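You operate a simulated robot arm through the tools that you are given. There is no shell and no other tool. Be economical: measure what you need, move in short steps, check, and stop when the job is done.

You run a simulated robot arm. Do the job below in one go: nothing can be reset, and whatever is moved stays where it is left.

TASK
Take the steel tin from the top of the crate table and put it in the green tote.

The check looks at the end state, three seconds after you hand in, the way a careful person would. Anything else that was tipped, shoved, dropped, spilled or broken makes it a failure.

THE ROBOT
A 7-joint arm with a two-finger parallel gripper, fixed in place. Base frame: the origin is at the foot of the arm, x ahead of it, y to its left, z up; the work surface is at about z = 0. Readings come in cm, rad, newtons and seconds.
With the tool pointing down near the work surface it reaches from about 24 to 62 cm from the base axis. Its first joint turns from -1.152 to 1.152 rad. Payload 2.6 kg.
The TCP is the grasp point between the finger pads, 3 cm short of the fingertips. In the tool frame z runs along the fingers and y along their closing line. The gripper opens to 9.4 cm. The fingers are 2.8 cm wide and 1 cm thick; the gripper's body (5 by 9.6 cm) begins 5.5 cm behind the TCP.
Orientation is told as [roll, pitch, yaw] about the base's x, y, z axes, in that order, counted from this pose: with the fingers straight down and closing along the base's y, the tool's x points along the base's -x, its y along +y and its z along -z.

THE INTERFACE
- The arm moves only by the tool drive_tool. Its arguments are lists of equal length, an entry for each row: "offset": the shift along the tool's x, y, z in cm, a list of three; "twist": the turn about the tool's z in rad. In form: {"offset": [[x, y, z], ...], "twist": [twist, ...]}. A call has 1 to 8 rows; each row is the pose to reach, as a shift and turn from the pose commanded when the call began, along the tool's axes at that moment. "gripper" is the finger opening in cm, from 0 to 9.4, set as the call begins (left out, the last holds). A row lasts 0.2 s, in which the tool goes at most 5 cm and 0.15 rad; a call with a longer step from one row to the next is refused whole, and so is a gripper value outside its range. A pose out of reach is approached as far as the arm can. The call stops where the force on the tool passes 40 N (or 10 N more than at its start, if that is more) or the arm is blocked; 0.2 s more then pass. The fingers move at their own pace (about 7.2 cm/s each) and stop on an object; they squeeze with about 29 N. The grip force told is the motor's: it shows also when the fingers shut on nothing. Time passes only in rows, and 0.2 s behind the last, so rows that repeat a pose let the fingers close. It gives the time, the measured TCP pose, the force on the tool (base axes), the opening and the grip force at its end, in the units of the frame above (readings bear some noise), and new pictures: "pictures" is both (left out), scene, wrist or none.
- Cameras (640 x 400 px; columns grow to the right, rows downward): "scene" is fixed at [4.94, 45.5, 55.04]; the picture's right is [-0.54, -0.84, 0.00], its down [-0.58, 0.37, -0.73] and it looks along [0.61, -0.39, -0.69] (base axes); focal length 311 px, centre (320, 200). "wrist" rides on the gripper at [-3.7, 0, -5.8] in the tool frame; the picture's right is [0.00, -1.00, 0.00], its down [0.97, 0.00, -0.24] and it looks along [0.24, 0.00, 0.97] (tool axes); focal length 218 px, centre (320, 200). There is no depth. A picture from a camera that has moved, and an enlarged one, comes with that camera's place and axes in the base frame and with its lens.
- close_up(camera, box): a new picture of the part [left, top, right, bottom] of that camera's present view, enlarged. It takes no simulated time.
- sign_off(): hands the job in; it is judged then, once.

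Go step by step. Nothing tells you positions but the pictures and the camera data: compare them with the known pose of the tool, close in by small moves and look again before you grip or let go. The budget is 90 turns and 150 pictures, counting those below and the enlarged ones. Unless the task says otherwise, let go and move clear before handing in, and close with one line.

The tools are called after "Emit:" by a JSON object that holds its "op" and its "data". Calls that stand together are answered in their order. drive_tool: Moves the arm, as the interface text tells. Its arguments: {"type":"object","properties":{"offset":{"type":"array"},"twist":{"type":"array"},"gripper":{"type":"number"},"pictures":{"type":"string","enum":["both","scene","wrist","none"]}},"required":["offset","twist"]} The other tools are called the same way: close_up (camera, box) takes an enlarged picture of a part of a camera's view; sign_off () hands the job in.

At the start:

```text
clock: 0.0
tool_pos: [33.0, 32.55, 29.99]
ee_rot: [0.0, -0.002, 0.001]
force: [-0.5, 0.7, 0.4]
finger_gap: 9.41
grip_force: 0.0
```

scene: 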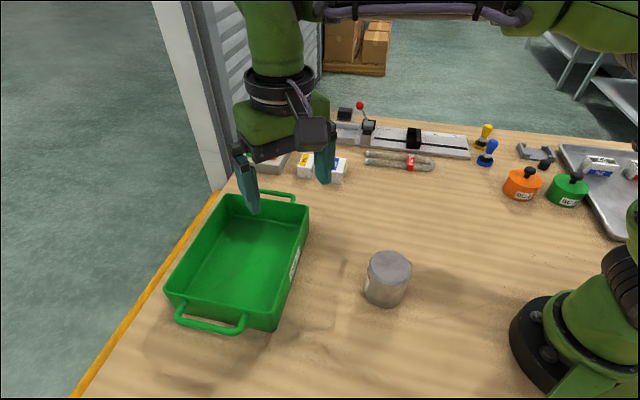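
wrist: 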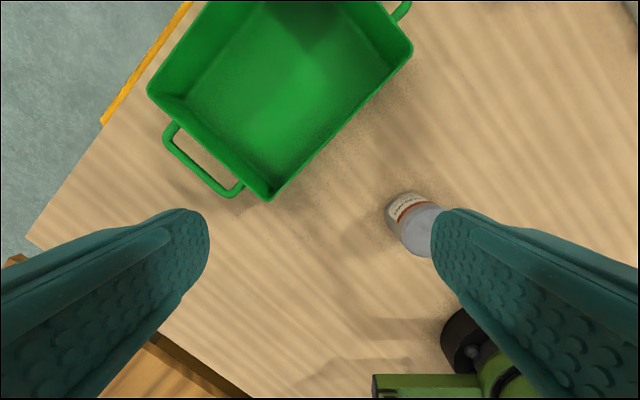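

The tin appears to stand near (25, 18), with the green tote at left around (33, 40). I'll look closer at both before moving.

Emit:
{"op": "close_up", "data": {"camera": "scene", "box": [340, 235, 440, 315]}}

Emit:
{"op": "close_up", "data": {"camera": "wrist", "box": [360, 170, 480, 270]}}

Emit:
{"op": "close_up", "data": {"camera": "scene", "box": [150, 150, 350, 350]}}

```text
5.00 times, centred on (390, 275) of scene
camera zoom: at [4.94, 45.5, 55.04], right [-0.54, -0.84, 0.0], down [-0.58, 0.37, -0.73], along [0.61, -0.39, -0.69], focal length 1555 px, centre (-30, -175)
```

zoom: 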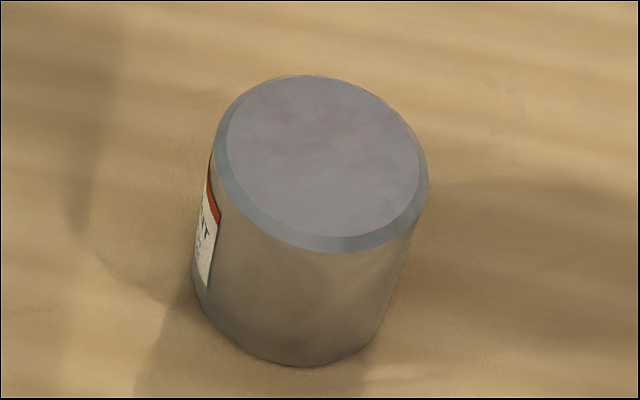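

```text
4.00 times, centred on (420, 220) of wrist
camera zoom: at [36.68, 32.51, 35.55], right [0.0, -1.0, 0.0], down [-0.97, 0.0, 0.24], along [-0.24, 0.0, -0.97], focal length 873 px, centre (-80, 120)
```

zoom: 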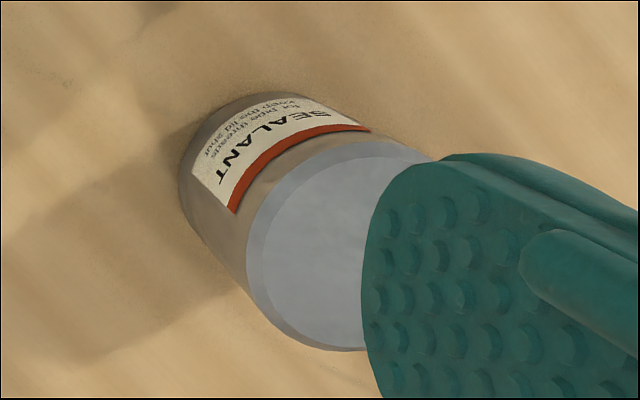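

```text
2.00 times, centred on (250, 250) of scene
camera zoom: at [4.94, 45.5, 55.04], right [-0.54, -0.84, 0.0], down [-0.58, 0.37, -0.73], along [0.61, -0.39, -0.69], focal length 622 px, centre (460, 100)
```

zoom: 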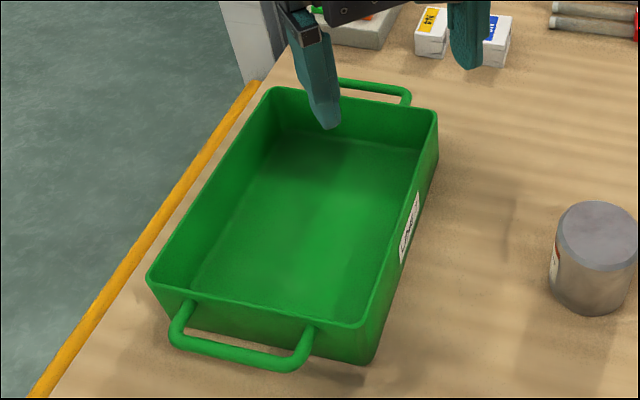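

The two views agree: the tin is upright, top centre about (25.2, 17.5, 7.4), roughly 7.4 cm across; the tote's centre is about (44.5, 37) with its rim near z = 7.5. I'll move over the tin at a safe height and look.

Emit:
{"op": "drive_tool", "data": {"offset": [[2, -3.8, 2], [4, -7.6, 4], [6, -11.4, 6], [7.8, -15.05, 8], [7.8, -15.05, 12]], "twist": [0, 0, 0, 0, 0], "gripper": 9.4}}

```text
clock: 1.2
tool_pos: [25.14, 17.32, 17.91]
ee_rot: [0.002, 0.0, 0.0]
force: [0.4, -0.6, 0.4]
finger_gap: 9.41
grip_force: 0.2
camera wrist: at [28.78, 17.37, 23.49], right [0.0, -1.0, 0.0], down [-0.97, 0.0, 0.24], along [-0.24, 0.0, -0.97], focal length 218 px, centre (320, 200)
```

scene: 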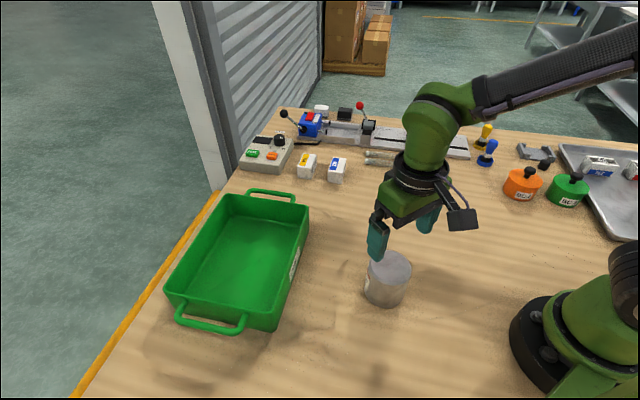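
wrist: 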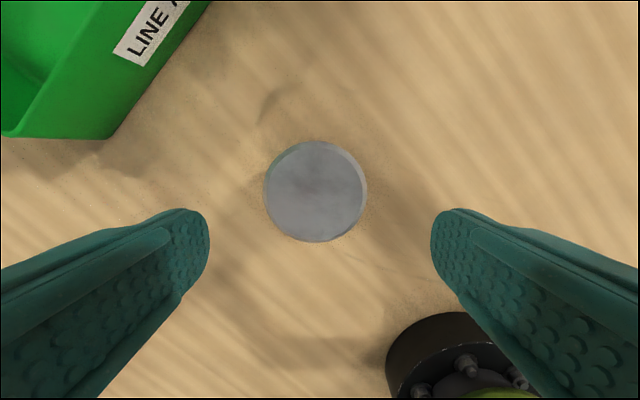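

The tin is nearly centred under the gripper: I put it at about (25.4, 17.65). I'll correct a few millimetres and lower to just above its top.

Emit:
{"op": "drive_tool", "data": {"offset": [[-0.3, 0.3, 2], [-0.3, 0.3, 4.5], [-0.3, 0.3, 6], [-0.3, 0.3, 6]], "twist": [0, 0, 0, 0]}}

Emit:
{"op": "close_up", "data": {"camera": "scene", "box": [340, 200, 460, 320]}}

```text
clock: 2.2
tool_pos: [25.54, 17.74, 11.86]
ee_rot: [0.0, 0.0, -0.001]
force: [0.6, -0.5, 0.2]
finger_gap: 9.38
grip_force: 0.1
camera wrist: at [29.18, 17.77, 17.48], right [0.0, -1.0, 0.0], down [-0.97, 0.0, 0.24], along [-0.24, 0.0, -0.97], focal length 218 px, centre (320, 200)
```

scene: 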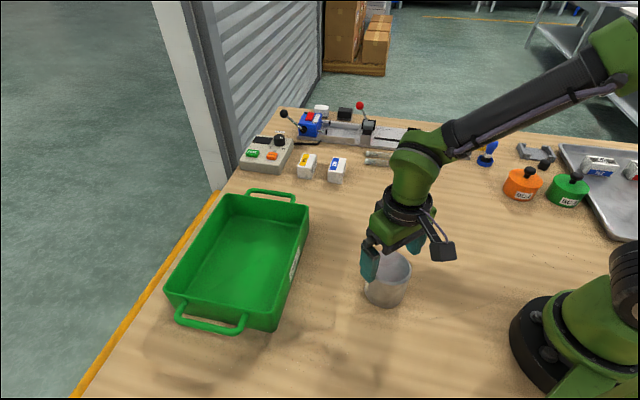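
wrist: 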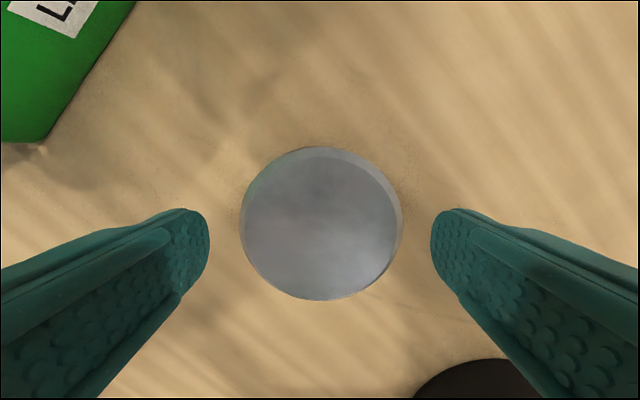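

```text
3.33 times, centred on (400, 260) of scene
camera zoom: at [4.94, 45.5, 55.04], right [-0.54, -0.84, 0.0], down [-0.58, 0.37, -0.73], along [0.61, -0.39, -0.69], focal length 1036 px, centre (53, 0)
```

zoom: 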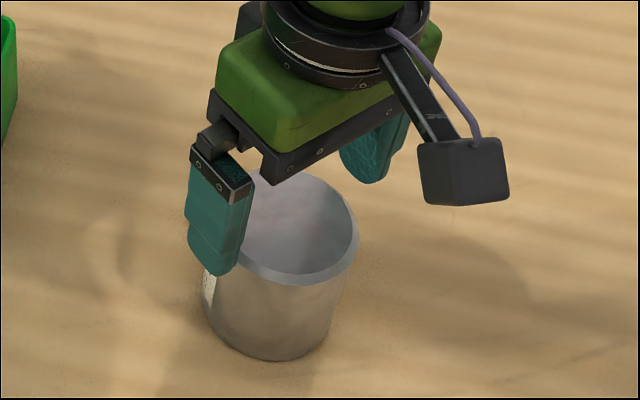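

The tin is centred between the fingers to within a millimetre. Next I go down around it to about z = 4.

Emit:
{"op": "drive_tool", "data": {"offset": [[0, 0, 1.5], [0, 0, 3], [0, 0, 4.5], [0, 0, 6], [0, 0, 7], [0, 0, 7.8], [0, 0, 7.8]], "twist": [0, 0, 0, 0, 0, 0, 0]}}

```text
clock: 3.8
tool_pos: [25.49, 17.76, 4.07]
ee_rot: [-0.001, -0.002, 0.002]
force: [-0.7, 0.4, -0.6]
finger_gap: 9.39
grip_force: 0.1
camera wrist: at [29.19, 17.8, 9.73], right [0.0, -1.0, 0.0], down [-0.97, 0.0, 0.24], along [-0.24, 0.0, -0.97], focal length 218 px, centre (320, 200)
```

scene: 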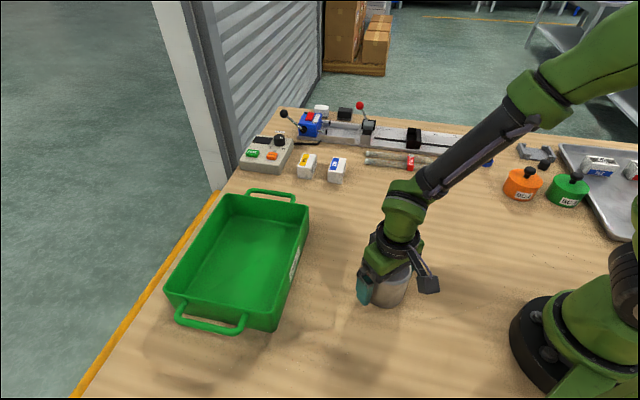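
wrist: 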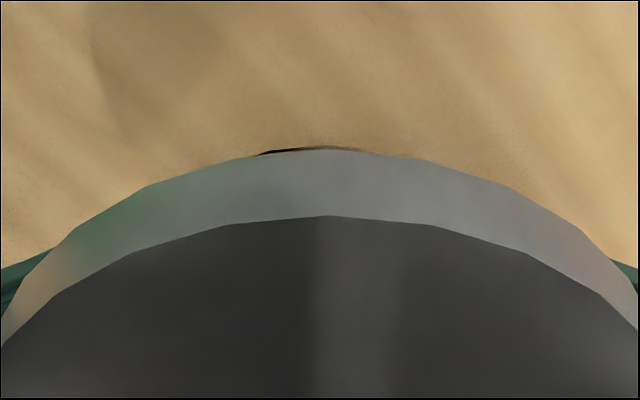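

The fingers are around the tin with no contact force. I'll close the gripper, then test with a small lift.

Emit:
{"op": "drive_tool", "data": {"offset": [[0, 0, 0], [0, 0, 0], [0, 0, 0], [0, 0, 0]], "twist": [0, 0, 0, 0], "gripper": 5, "pictures": "none"}}

Emit:
{"op": "drive_tool", "data": {"offset": [[0, 0, -0.5], [0, 0, -1], [0, 0, -2], [0, 0, -2]], "twist": [0, 0, 0, 0]}}

```text
clock: 4.8
tool_pos: [25.58, 17.6, 4.16]
ee_rot: [0.001, 0.0, 0.002]
force: [0.0, -0.7, -0.1]
finger_gap: 7.66
grip_force: 29.1
```

```text
clock: 5.8
tool_pos: [25.62, 17.72, 6.02]
ee_rot: [0.0, -0.001, -0.001]
force: [-0.1, 1.2, -3.0]
finger_gap: 7.68
grip_force: 28.8
camera wrist: at [29.19, 17.79, 11.75], right [0.0, -1.0, 0.0], down [-0.97, 0.0, 0.24], along [-0.24, 0.0, -0.97], focal length 218 px, centre (320, 200)
```

scene: 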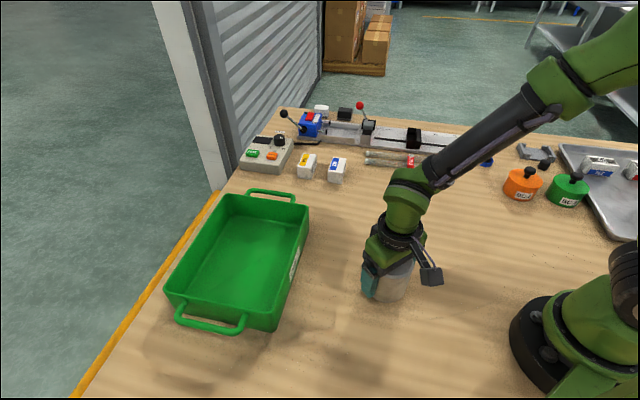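
wrist: 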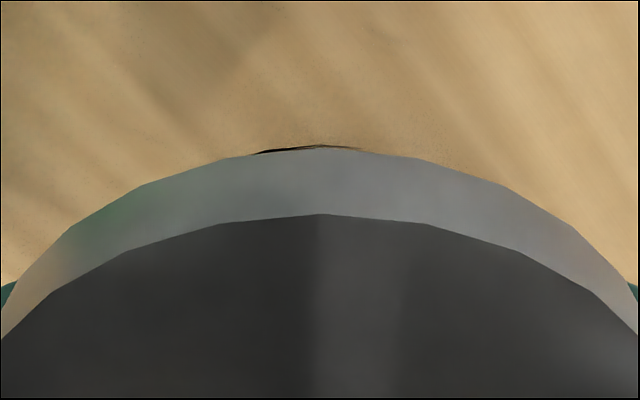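

The tin is held firmly (about 3 N) at a 7.7 cm opening. I'll lift it well clear of the tote rim and start across.

Emit:
{"op": "drive_tool", "data": {"offset": [[0, 0, -2], [0, 0, -4.5], [0, 0, -7.5], [0, 0, -10.5], [0, 0, -13], [-0.7, 0.7, -14], [-2, 2, -14], [-4, 4, -14]], "twist": [0, 0, 0, 0, 0, 0, 0, 0], "pictures": "none"}}

Emit:
{"op": "drive_tool", "data": {"offset": [[-2, 2, 0], [-4, 4, 0], [-6, 6.2, 0], [-8, 8.3, 0], [-10, 10.4, 0], [-12, 12.5, 0], [-13.5, 14, 0], [-14, 14.7, 0]], "twist": [0, 0, 0, 0, 0, 0, 0, 0]}}

```text
clock: 7.6
tool_pos: [29.72, 21.8, 20.08]
ee_rot: [-0.001, 0.0, 0.001]
force: [1.0, 0.6, -2.5]
finger_gap: 7.71
grip_force: 29.2
```

```text
clock: 9.4
tool_pos: [43.48, 36.41, 20.15]
ee_rot: [0.0, 0.0, 0.001]
force: [0.7, -0.2, -3.4]
finger_gap: 7.69
grip_force: 29.2
camera wrist: at [47.16, 36.51, 25.7], right [0.0, -1.0, 0.0], down [-0.97, 0.0, 0.24], along [-0.24, 0.0, -0.97], focal length 218 px, centre (320, 200)
```

scene: 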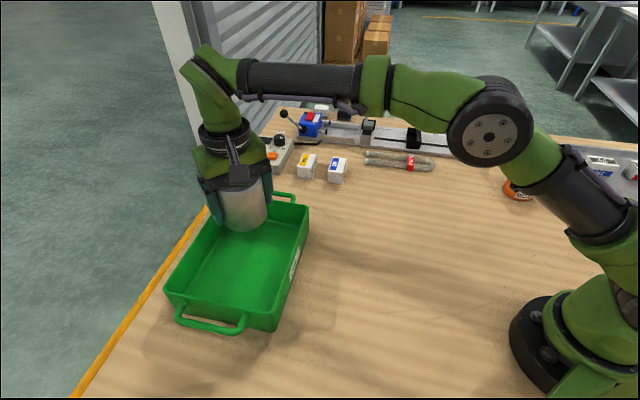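
wrist: 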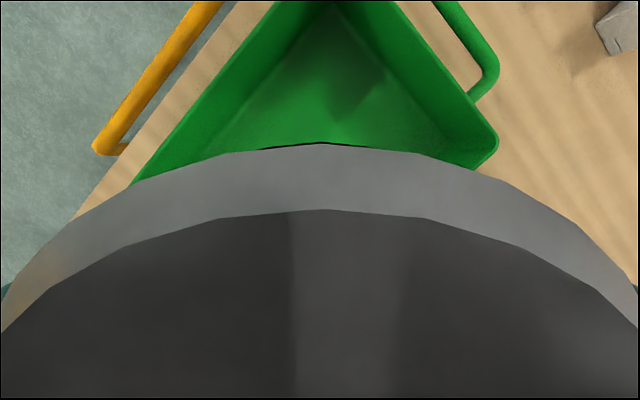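

The wrist view confirms the tote corner where I estimated it, so the tin is over the middle of the tote. I'll lower it part of the way and check.

Emit:
{"op": "drive_tool", "data": {"offset": [[-0.5, 0.3, 2], [-0.8, 0.5, 4.5], [-0.8, 0.5, 7], [-0.8, 0.5, 9.5], [-0.8, 0.5, 11.5], [-0.8, 0.5, 11.5]], "twist": [0, 0, 0, 0, 0, 0]}}

Emit:
{"op": "close_up", "data": {"camera": "scene", "box": [150, 150, 350, 350]}}

```text
clock: 10.8
tool_pos: [44.41, 37.0, 8.63]
ee_rot: [0.0, -0.002, 0.0]
force: [-0.2, 0.1, -3.2]
finger_gap: 7.66
grip_force: 29.2
camera wrist: at [48.02, 37.0, 14.28], right [0.0, -1.0, 0.0], down [-0.97, 0.0, 0.24], along [-0.24, 0.0, -0.97], focal length 218 px, centre (320, 200)
```

scene: 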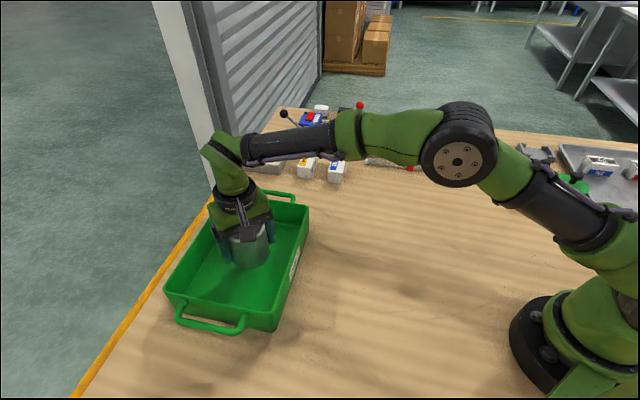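
wrist: 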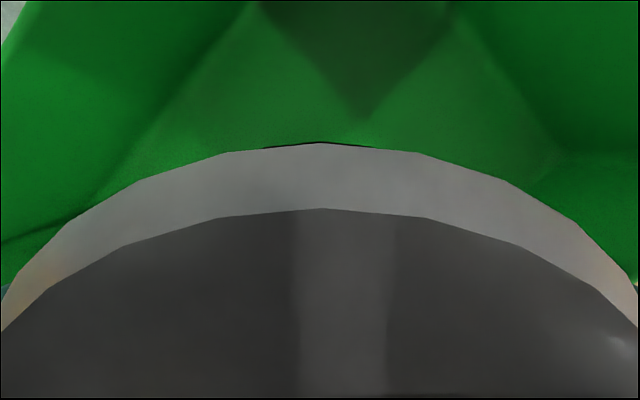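

```text
2.00 times, centred on (250, 250) of scene
camera zoom: at [4.94, 45.5, 55.04], right [-0.54, -0.84, 0.0], down [-0.58, 0.37, -0.73], along [0.61, -0.39, -0.69], focal length 622 px, centre (460, 100)
```

zoom: 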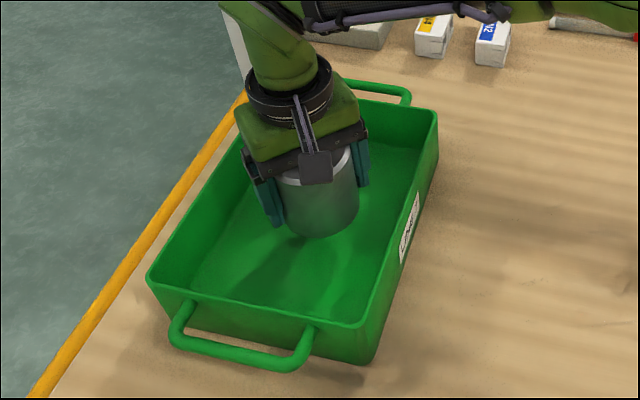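

The tin is inside the walls with clear space on every side. I'll lower it slowly and watch the vertical force for contact with the floor.

Emit:
{"op": "drive_tool", "data": {"offset": [[0, 0, 1], [0, 0, 2], [0, 0, 2.8], [0, 0, 3.4], [0, 0, 3.4]], "twist": [0, 0, 0, 0, 0], "pictures": "none"}}

Emit:
{"op": "drive_tool", "data": {"offset": [[0, 0, 0.2], [0, 0, 0.35], [0, 0, 0.35]], "twist": [0, 0, 0]}}

```text
clock: 12.0
tool_pos: [44.43, 36.94, 5.18]
ee_rot: [0.0, -0.001, -0.001]
force: [-0.2, -0.2, -2.9]
finger_gap: 7.68
grip_force: 29.2
```

```text
clock: 12.8
tool_pos: [44.42, 36.87, 4.88]
ee_rot: [0.0, 0.001, -0.001]
force: [0.3, 0.3, -3.4]
finger_gap: 7.71
grip_force: 28.9
camera wrist: at [47.97, 37.01, 10.52], right [0.0, -1.0, 0.0], down [-0.97, 0.0, 0.24], along [-0.24, 0.0, -0.97], focal length 218 px, centre (320, 200)
```

scene: 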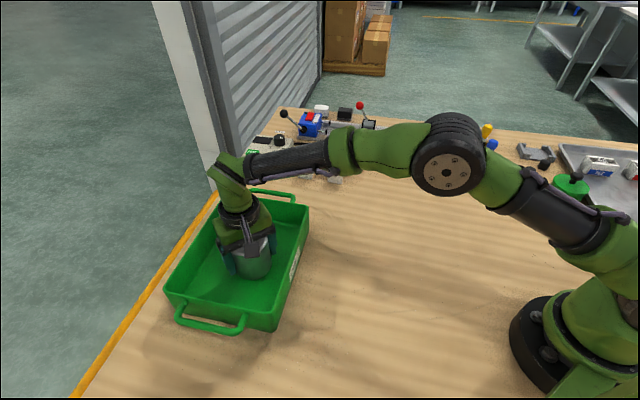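
wrist: 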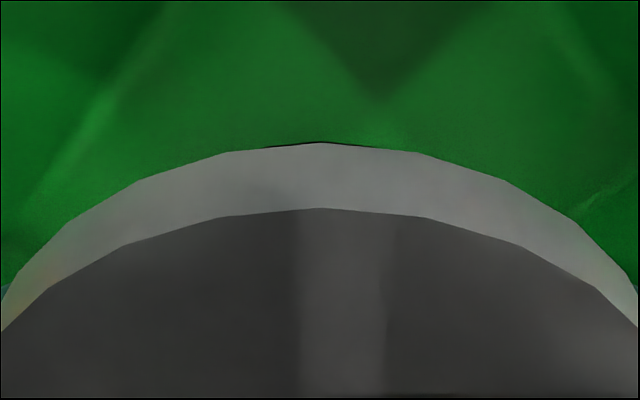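

No contact yet, since the force still shows only the tin's weight. I'll go down a little further in millimetre steps.

Emit:
{"op": "drive_tool", "data": {"offset": [[0, 0, 0.1], [0, 0, 0.2], [0, 0, 0.2]], "twist": [0, 0, 0], "pictures": "none"}}

```text
clock: 13.6
tool_pos: [44.41, 36.88, 4.7]
ee_rot: [0.001, 0.0, 0.001]
force: [-0.2, 0.6, -2.9]
finger_gap: 7.72
grip_force: 29.4
```

Still free, with the bottom of the tin about half a centimetre above table level. I'll take another 2 mm step.

Emit:
{"op": "drive_tool", "data": {"offset": [[0, 0, 0.1], [0, 0, 0.2], [0, 0, 0.2]], "twist": [0, 0, 0], "pictures": "none"}}

```text
clock: 14.4
tool_pos: [44.48, 37.05, 4.71]
ee_rot: [0.001, -0.002, 0.0]
force: [-3.0, -2.2, 7.9]
finger_gap: 7.66
grip_force: 29.5
```

The force has flipped to +8 N, so the tin is resting on the tote floor. I'll ease the pressure off by a millimetre and open the fingers.

Emit:
{"op": "drive_tool", "data": {"offset": [[0, 0, -0.1], [0, 0, -0.1]], "twist": [0, 0], "pictures": "none"}}

Emit:
{"op": "drive_tool", "data": {"offset": [[0, 0, 0], [0, 0, 0], [0, 0, 0]], "twist": [0, 0, 0], "gripper": 9.4}}

```text
clock: 15.0
tool_pos: [44.49, 37.0, 4.67]
ee_rot: [0.001, -0.002, 0.0]
force: [1.1, 1.0, 2.3]
finger_gap: 7.73
grip_force: 29.1
```

```text
clock: 15.8
tool_pos: [44.47, 36.97, 4.57]
ee_rot: [0.001, -0.002, 0.0]
force: [-0.8, -0.6, 0.1]
finger_gap: 9.42
grip_force: 0.0
camera wrist: at [47.99, 36.98, 10.21], right [0.0, -1.0, 0.0], down [-0.97, 0.0, 0.24], along [-0.24, 0.0, -0.97], focal length 218 px, centre (320, 200)
```

scene: 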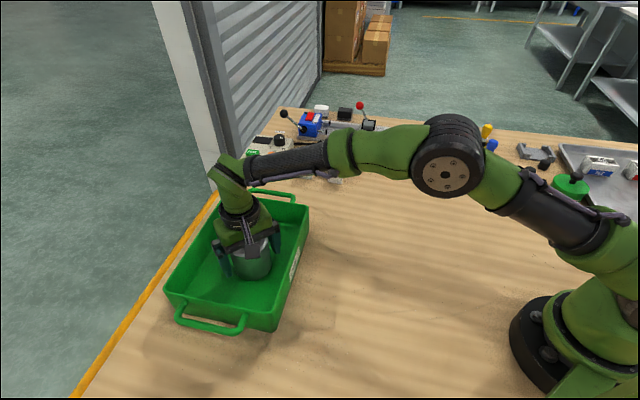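
wrist: 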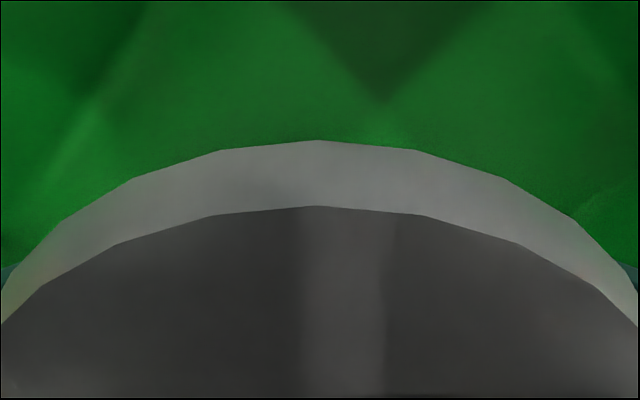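

The fingers are open and the tin is standing on its own. I'll back straight up, slowly at first, then check.

Emit:
{"op": "drive_tool", "data": {"offset": [[0, 0, -1], [0, 0, -2.5], [0, 0, -4.5], [0, 0, -7], [0, 0, -10], [0, 0, -13], [0, 0, -16], [0, 0, -16]], "twist": [0, 0, 0, 0, 0, 0, 0, 0]}}

```text
clock: 17.6
tool_pos: [44.26, 36.87, 20.72]
ee_rot: [0.001, -0.001, -0.001]
force: [-0.2, -0.5, -0.5]
finger_gap: 9.41
grip_force: 0.0
camera wrist: at [47.93, 36.98, 26.32], right [0.0, -1.0, 0.0], down [-0.97, 0.0, 0.24], along [-0.24, 0.0, -0.97], focal length 218 px, centre (320, 200)
```

scene: 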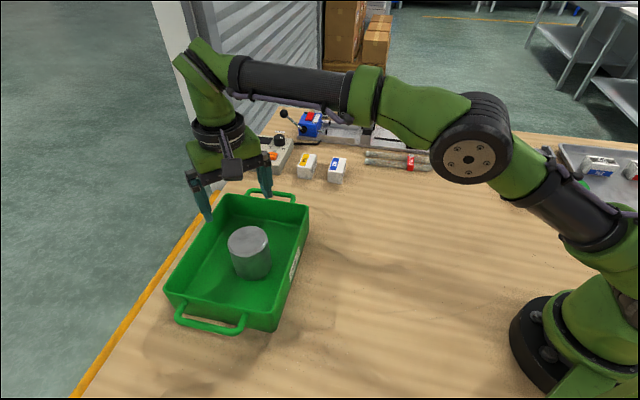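
wrist: 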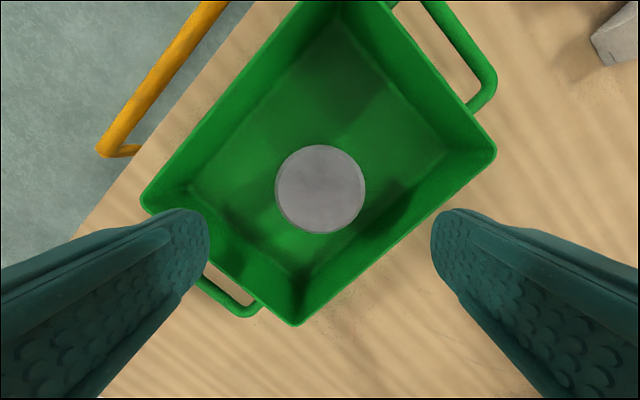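

The tin stands upright in the middle of the tote, the tote hasn't moved, and the gripper is well clear, so I'm handing in.

Emit:
{"op": "sign_off", "data": {}}

```text
The job is handed in.
```

The steel tin is standing upright in the middle of the green tote, and nothing else was disturbed.
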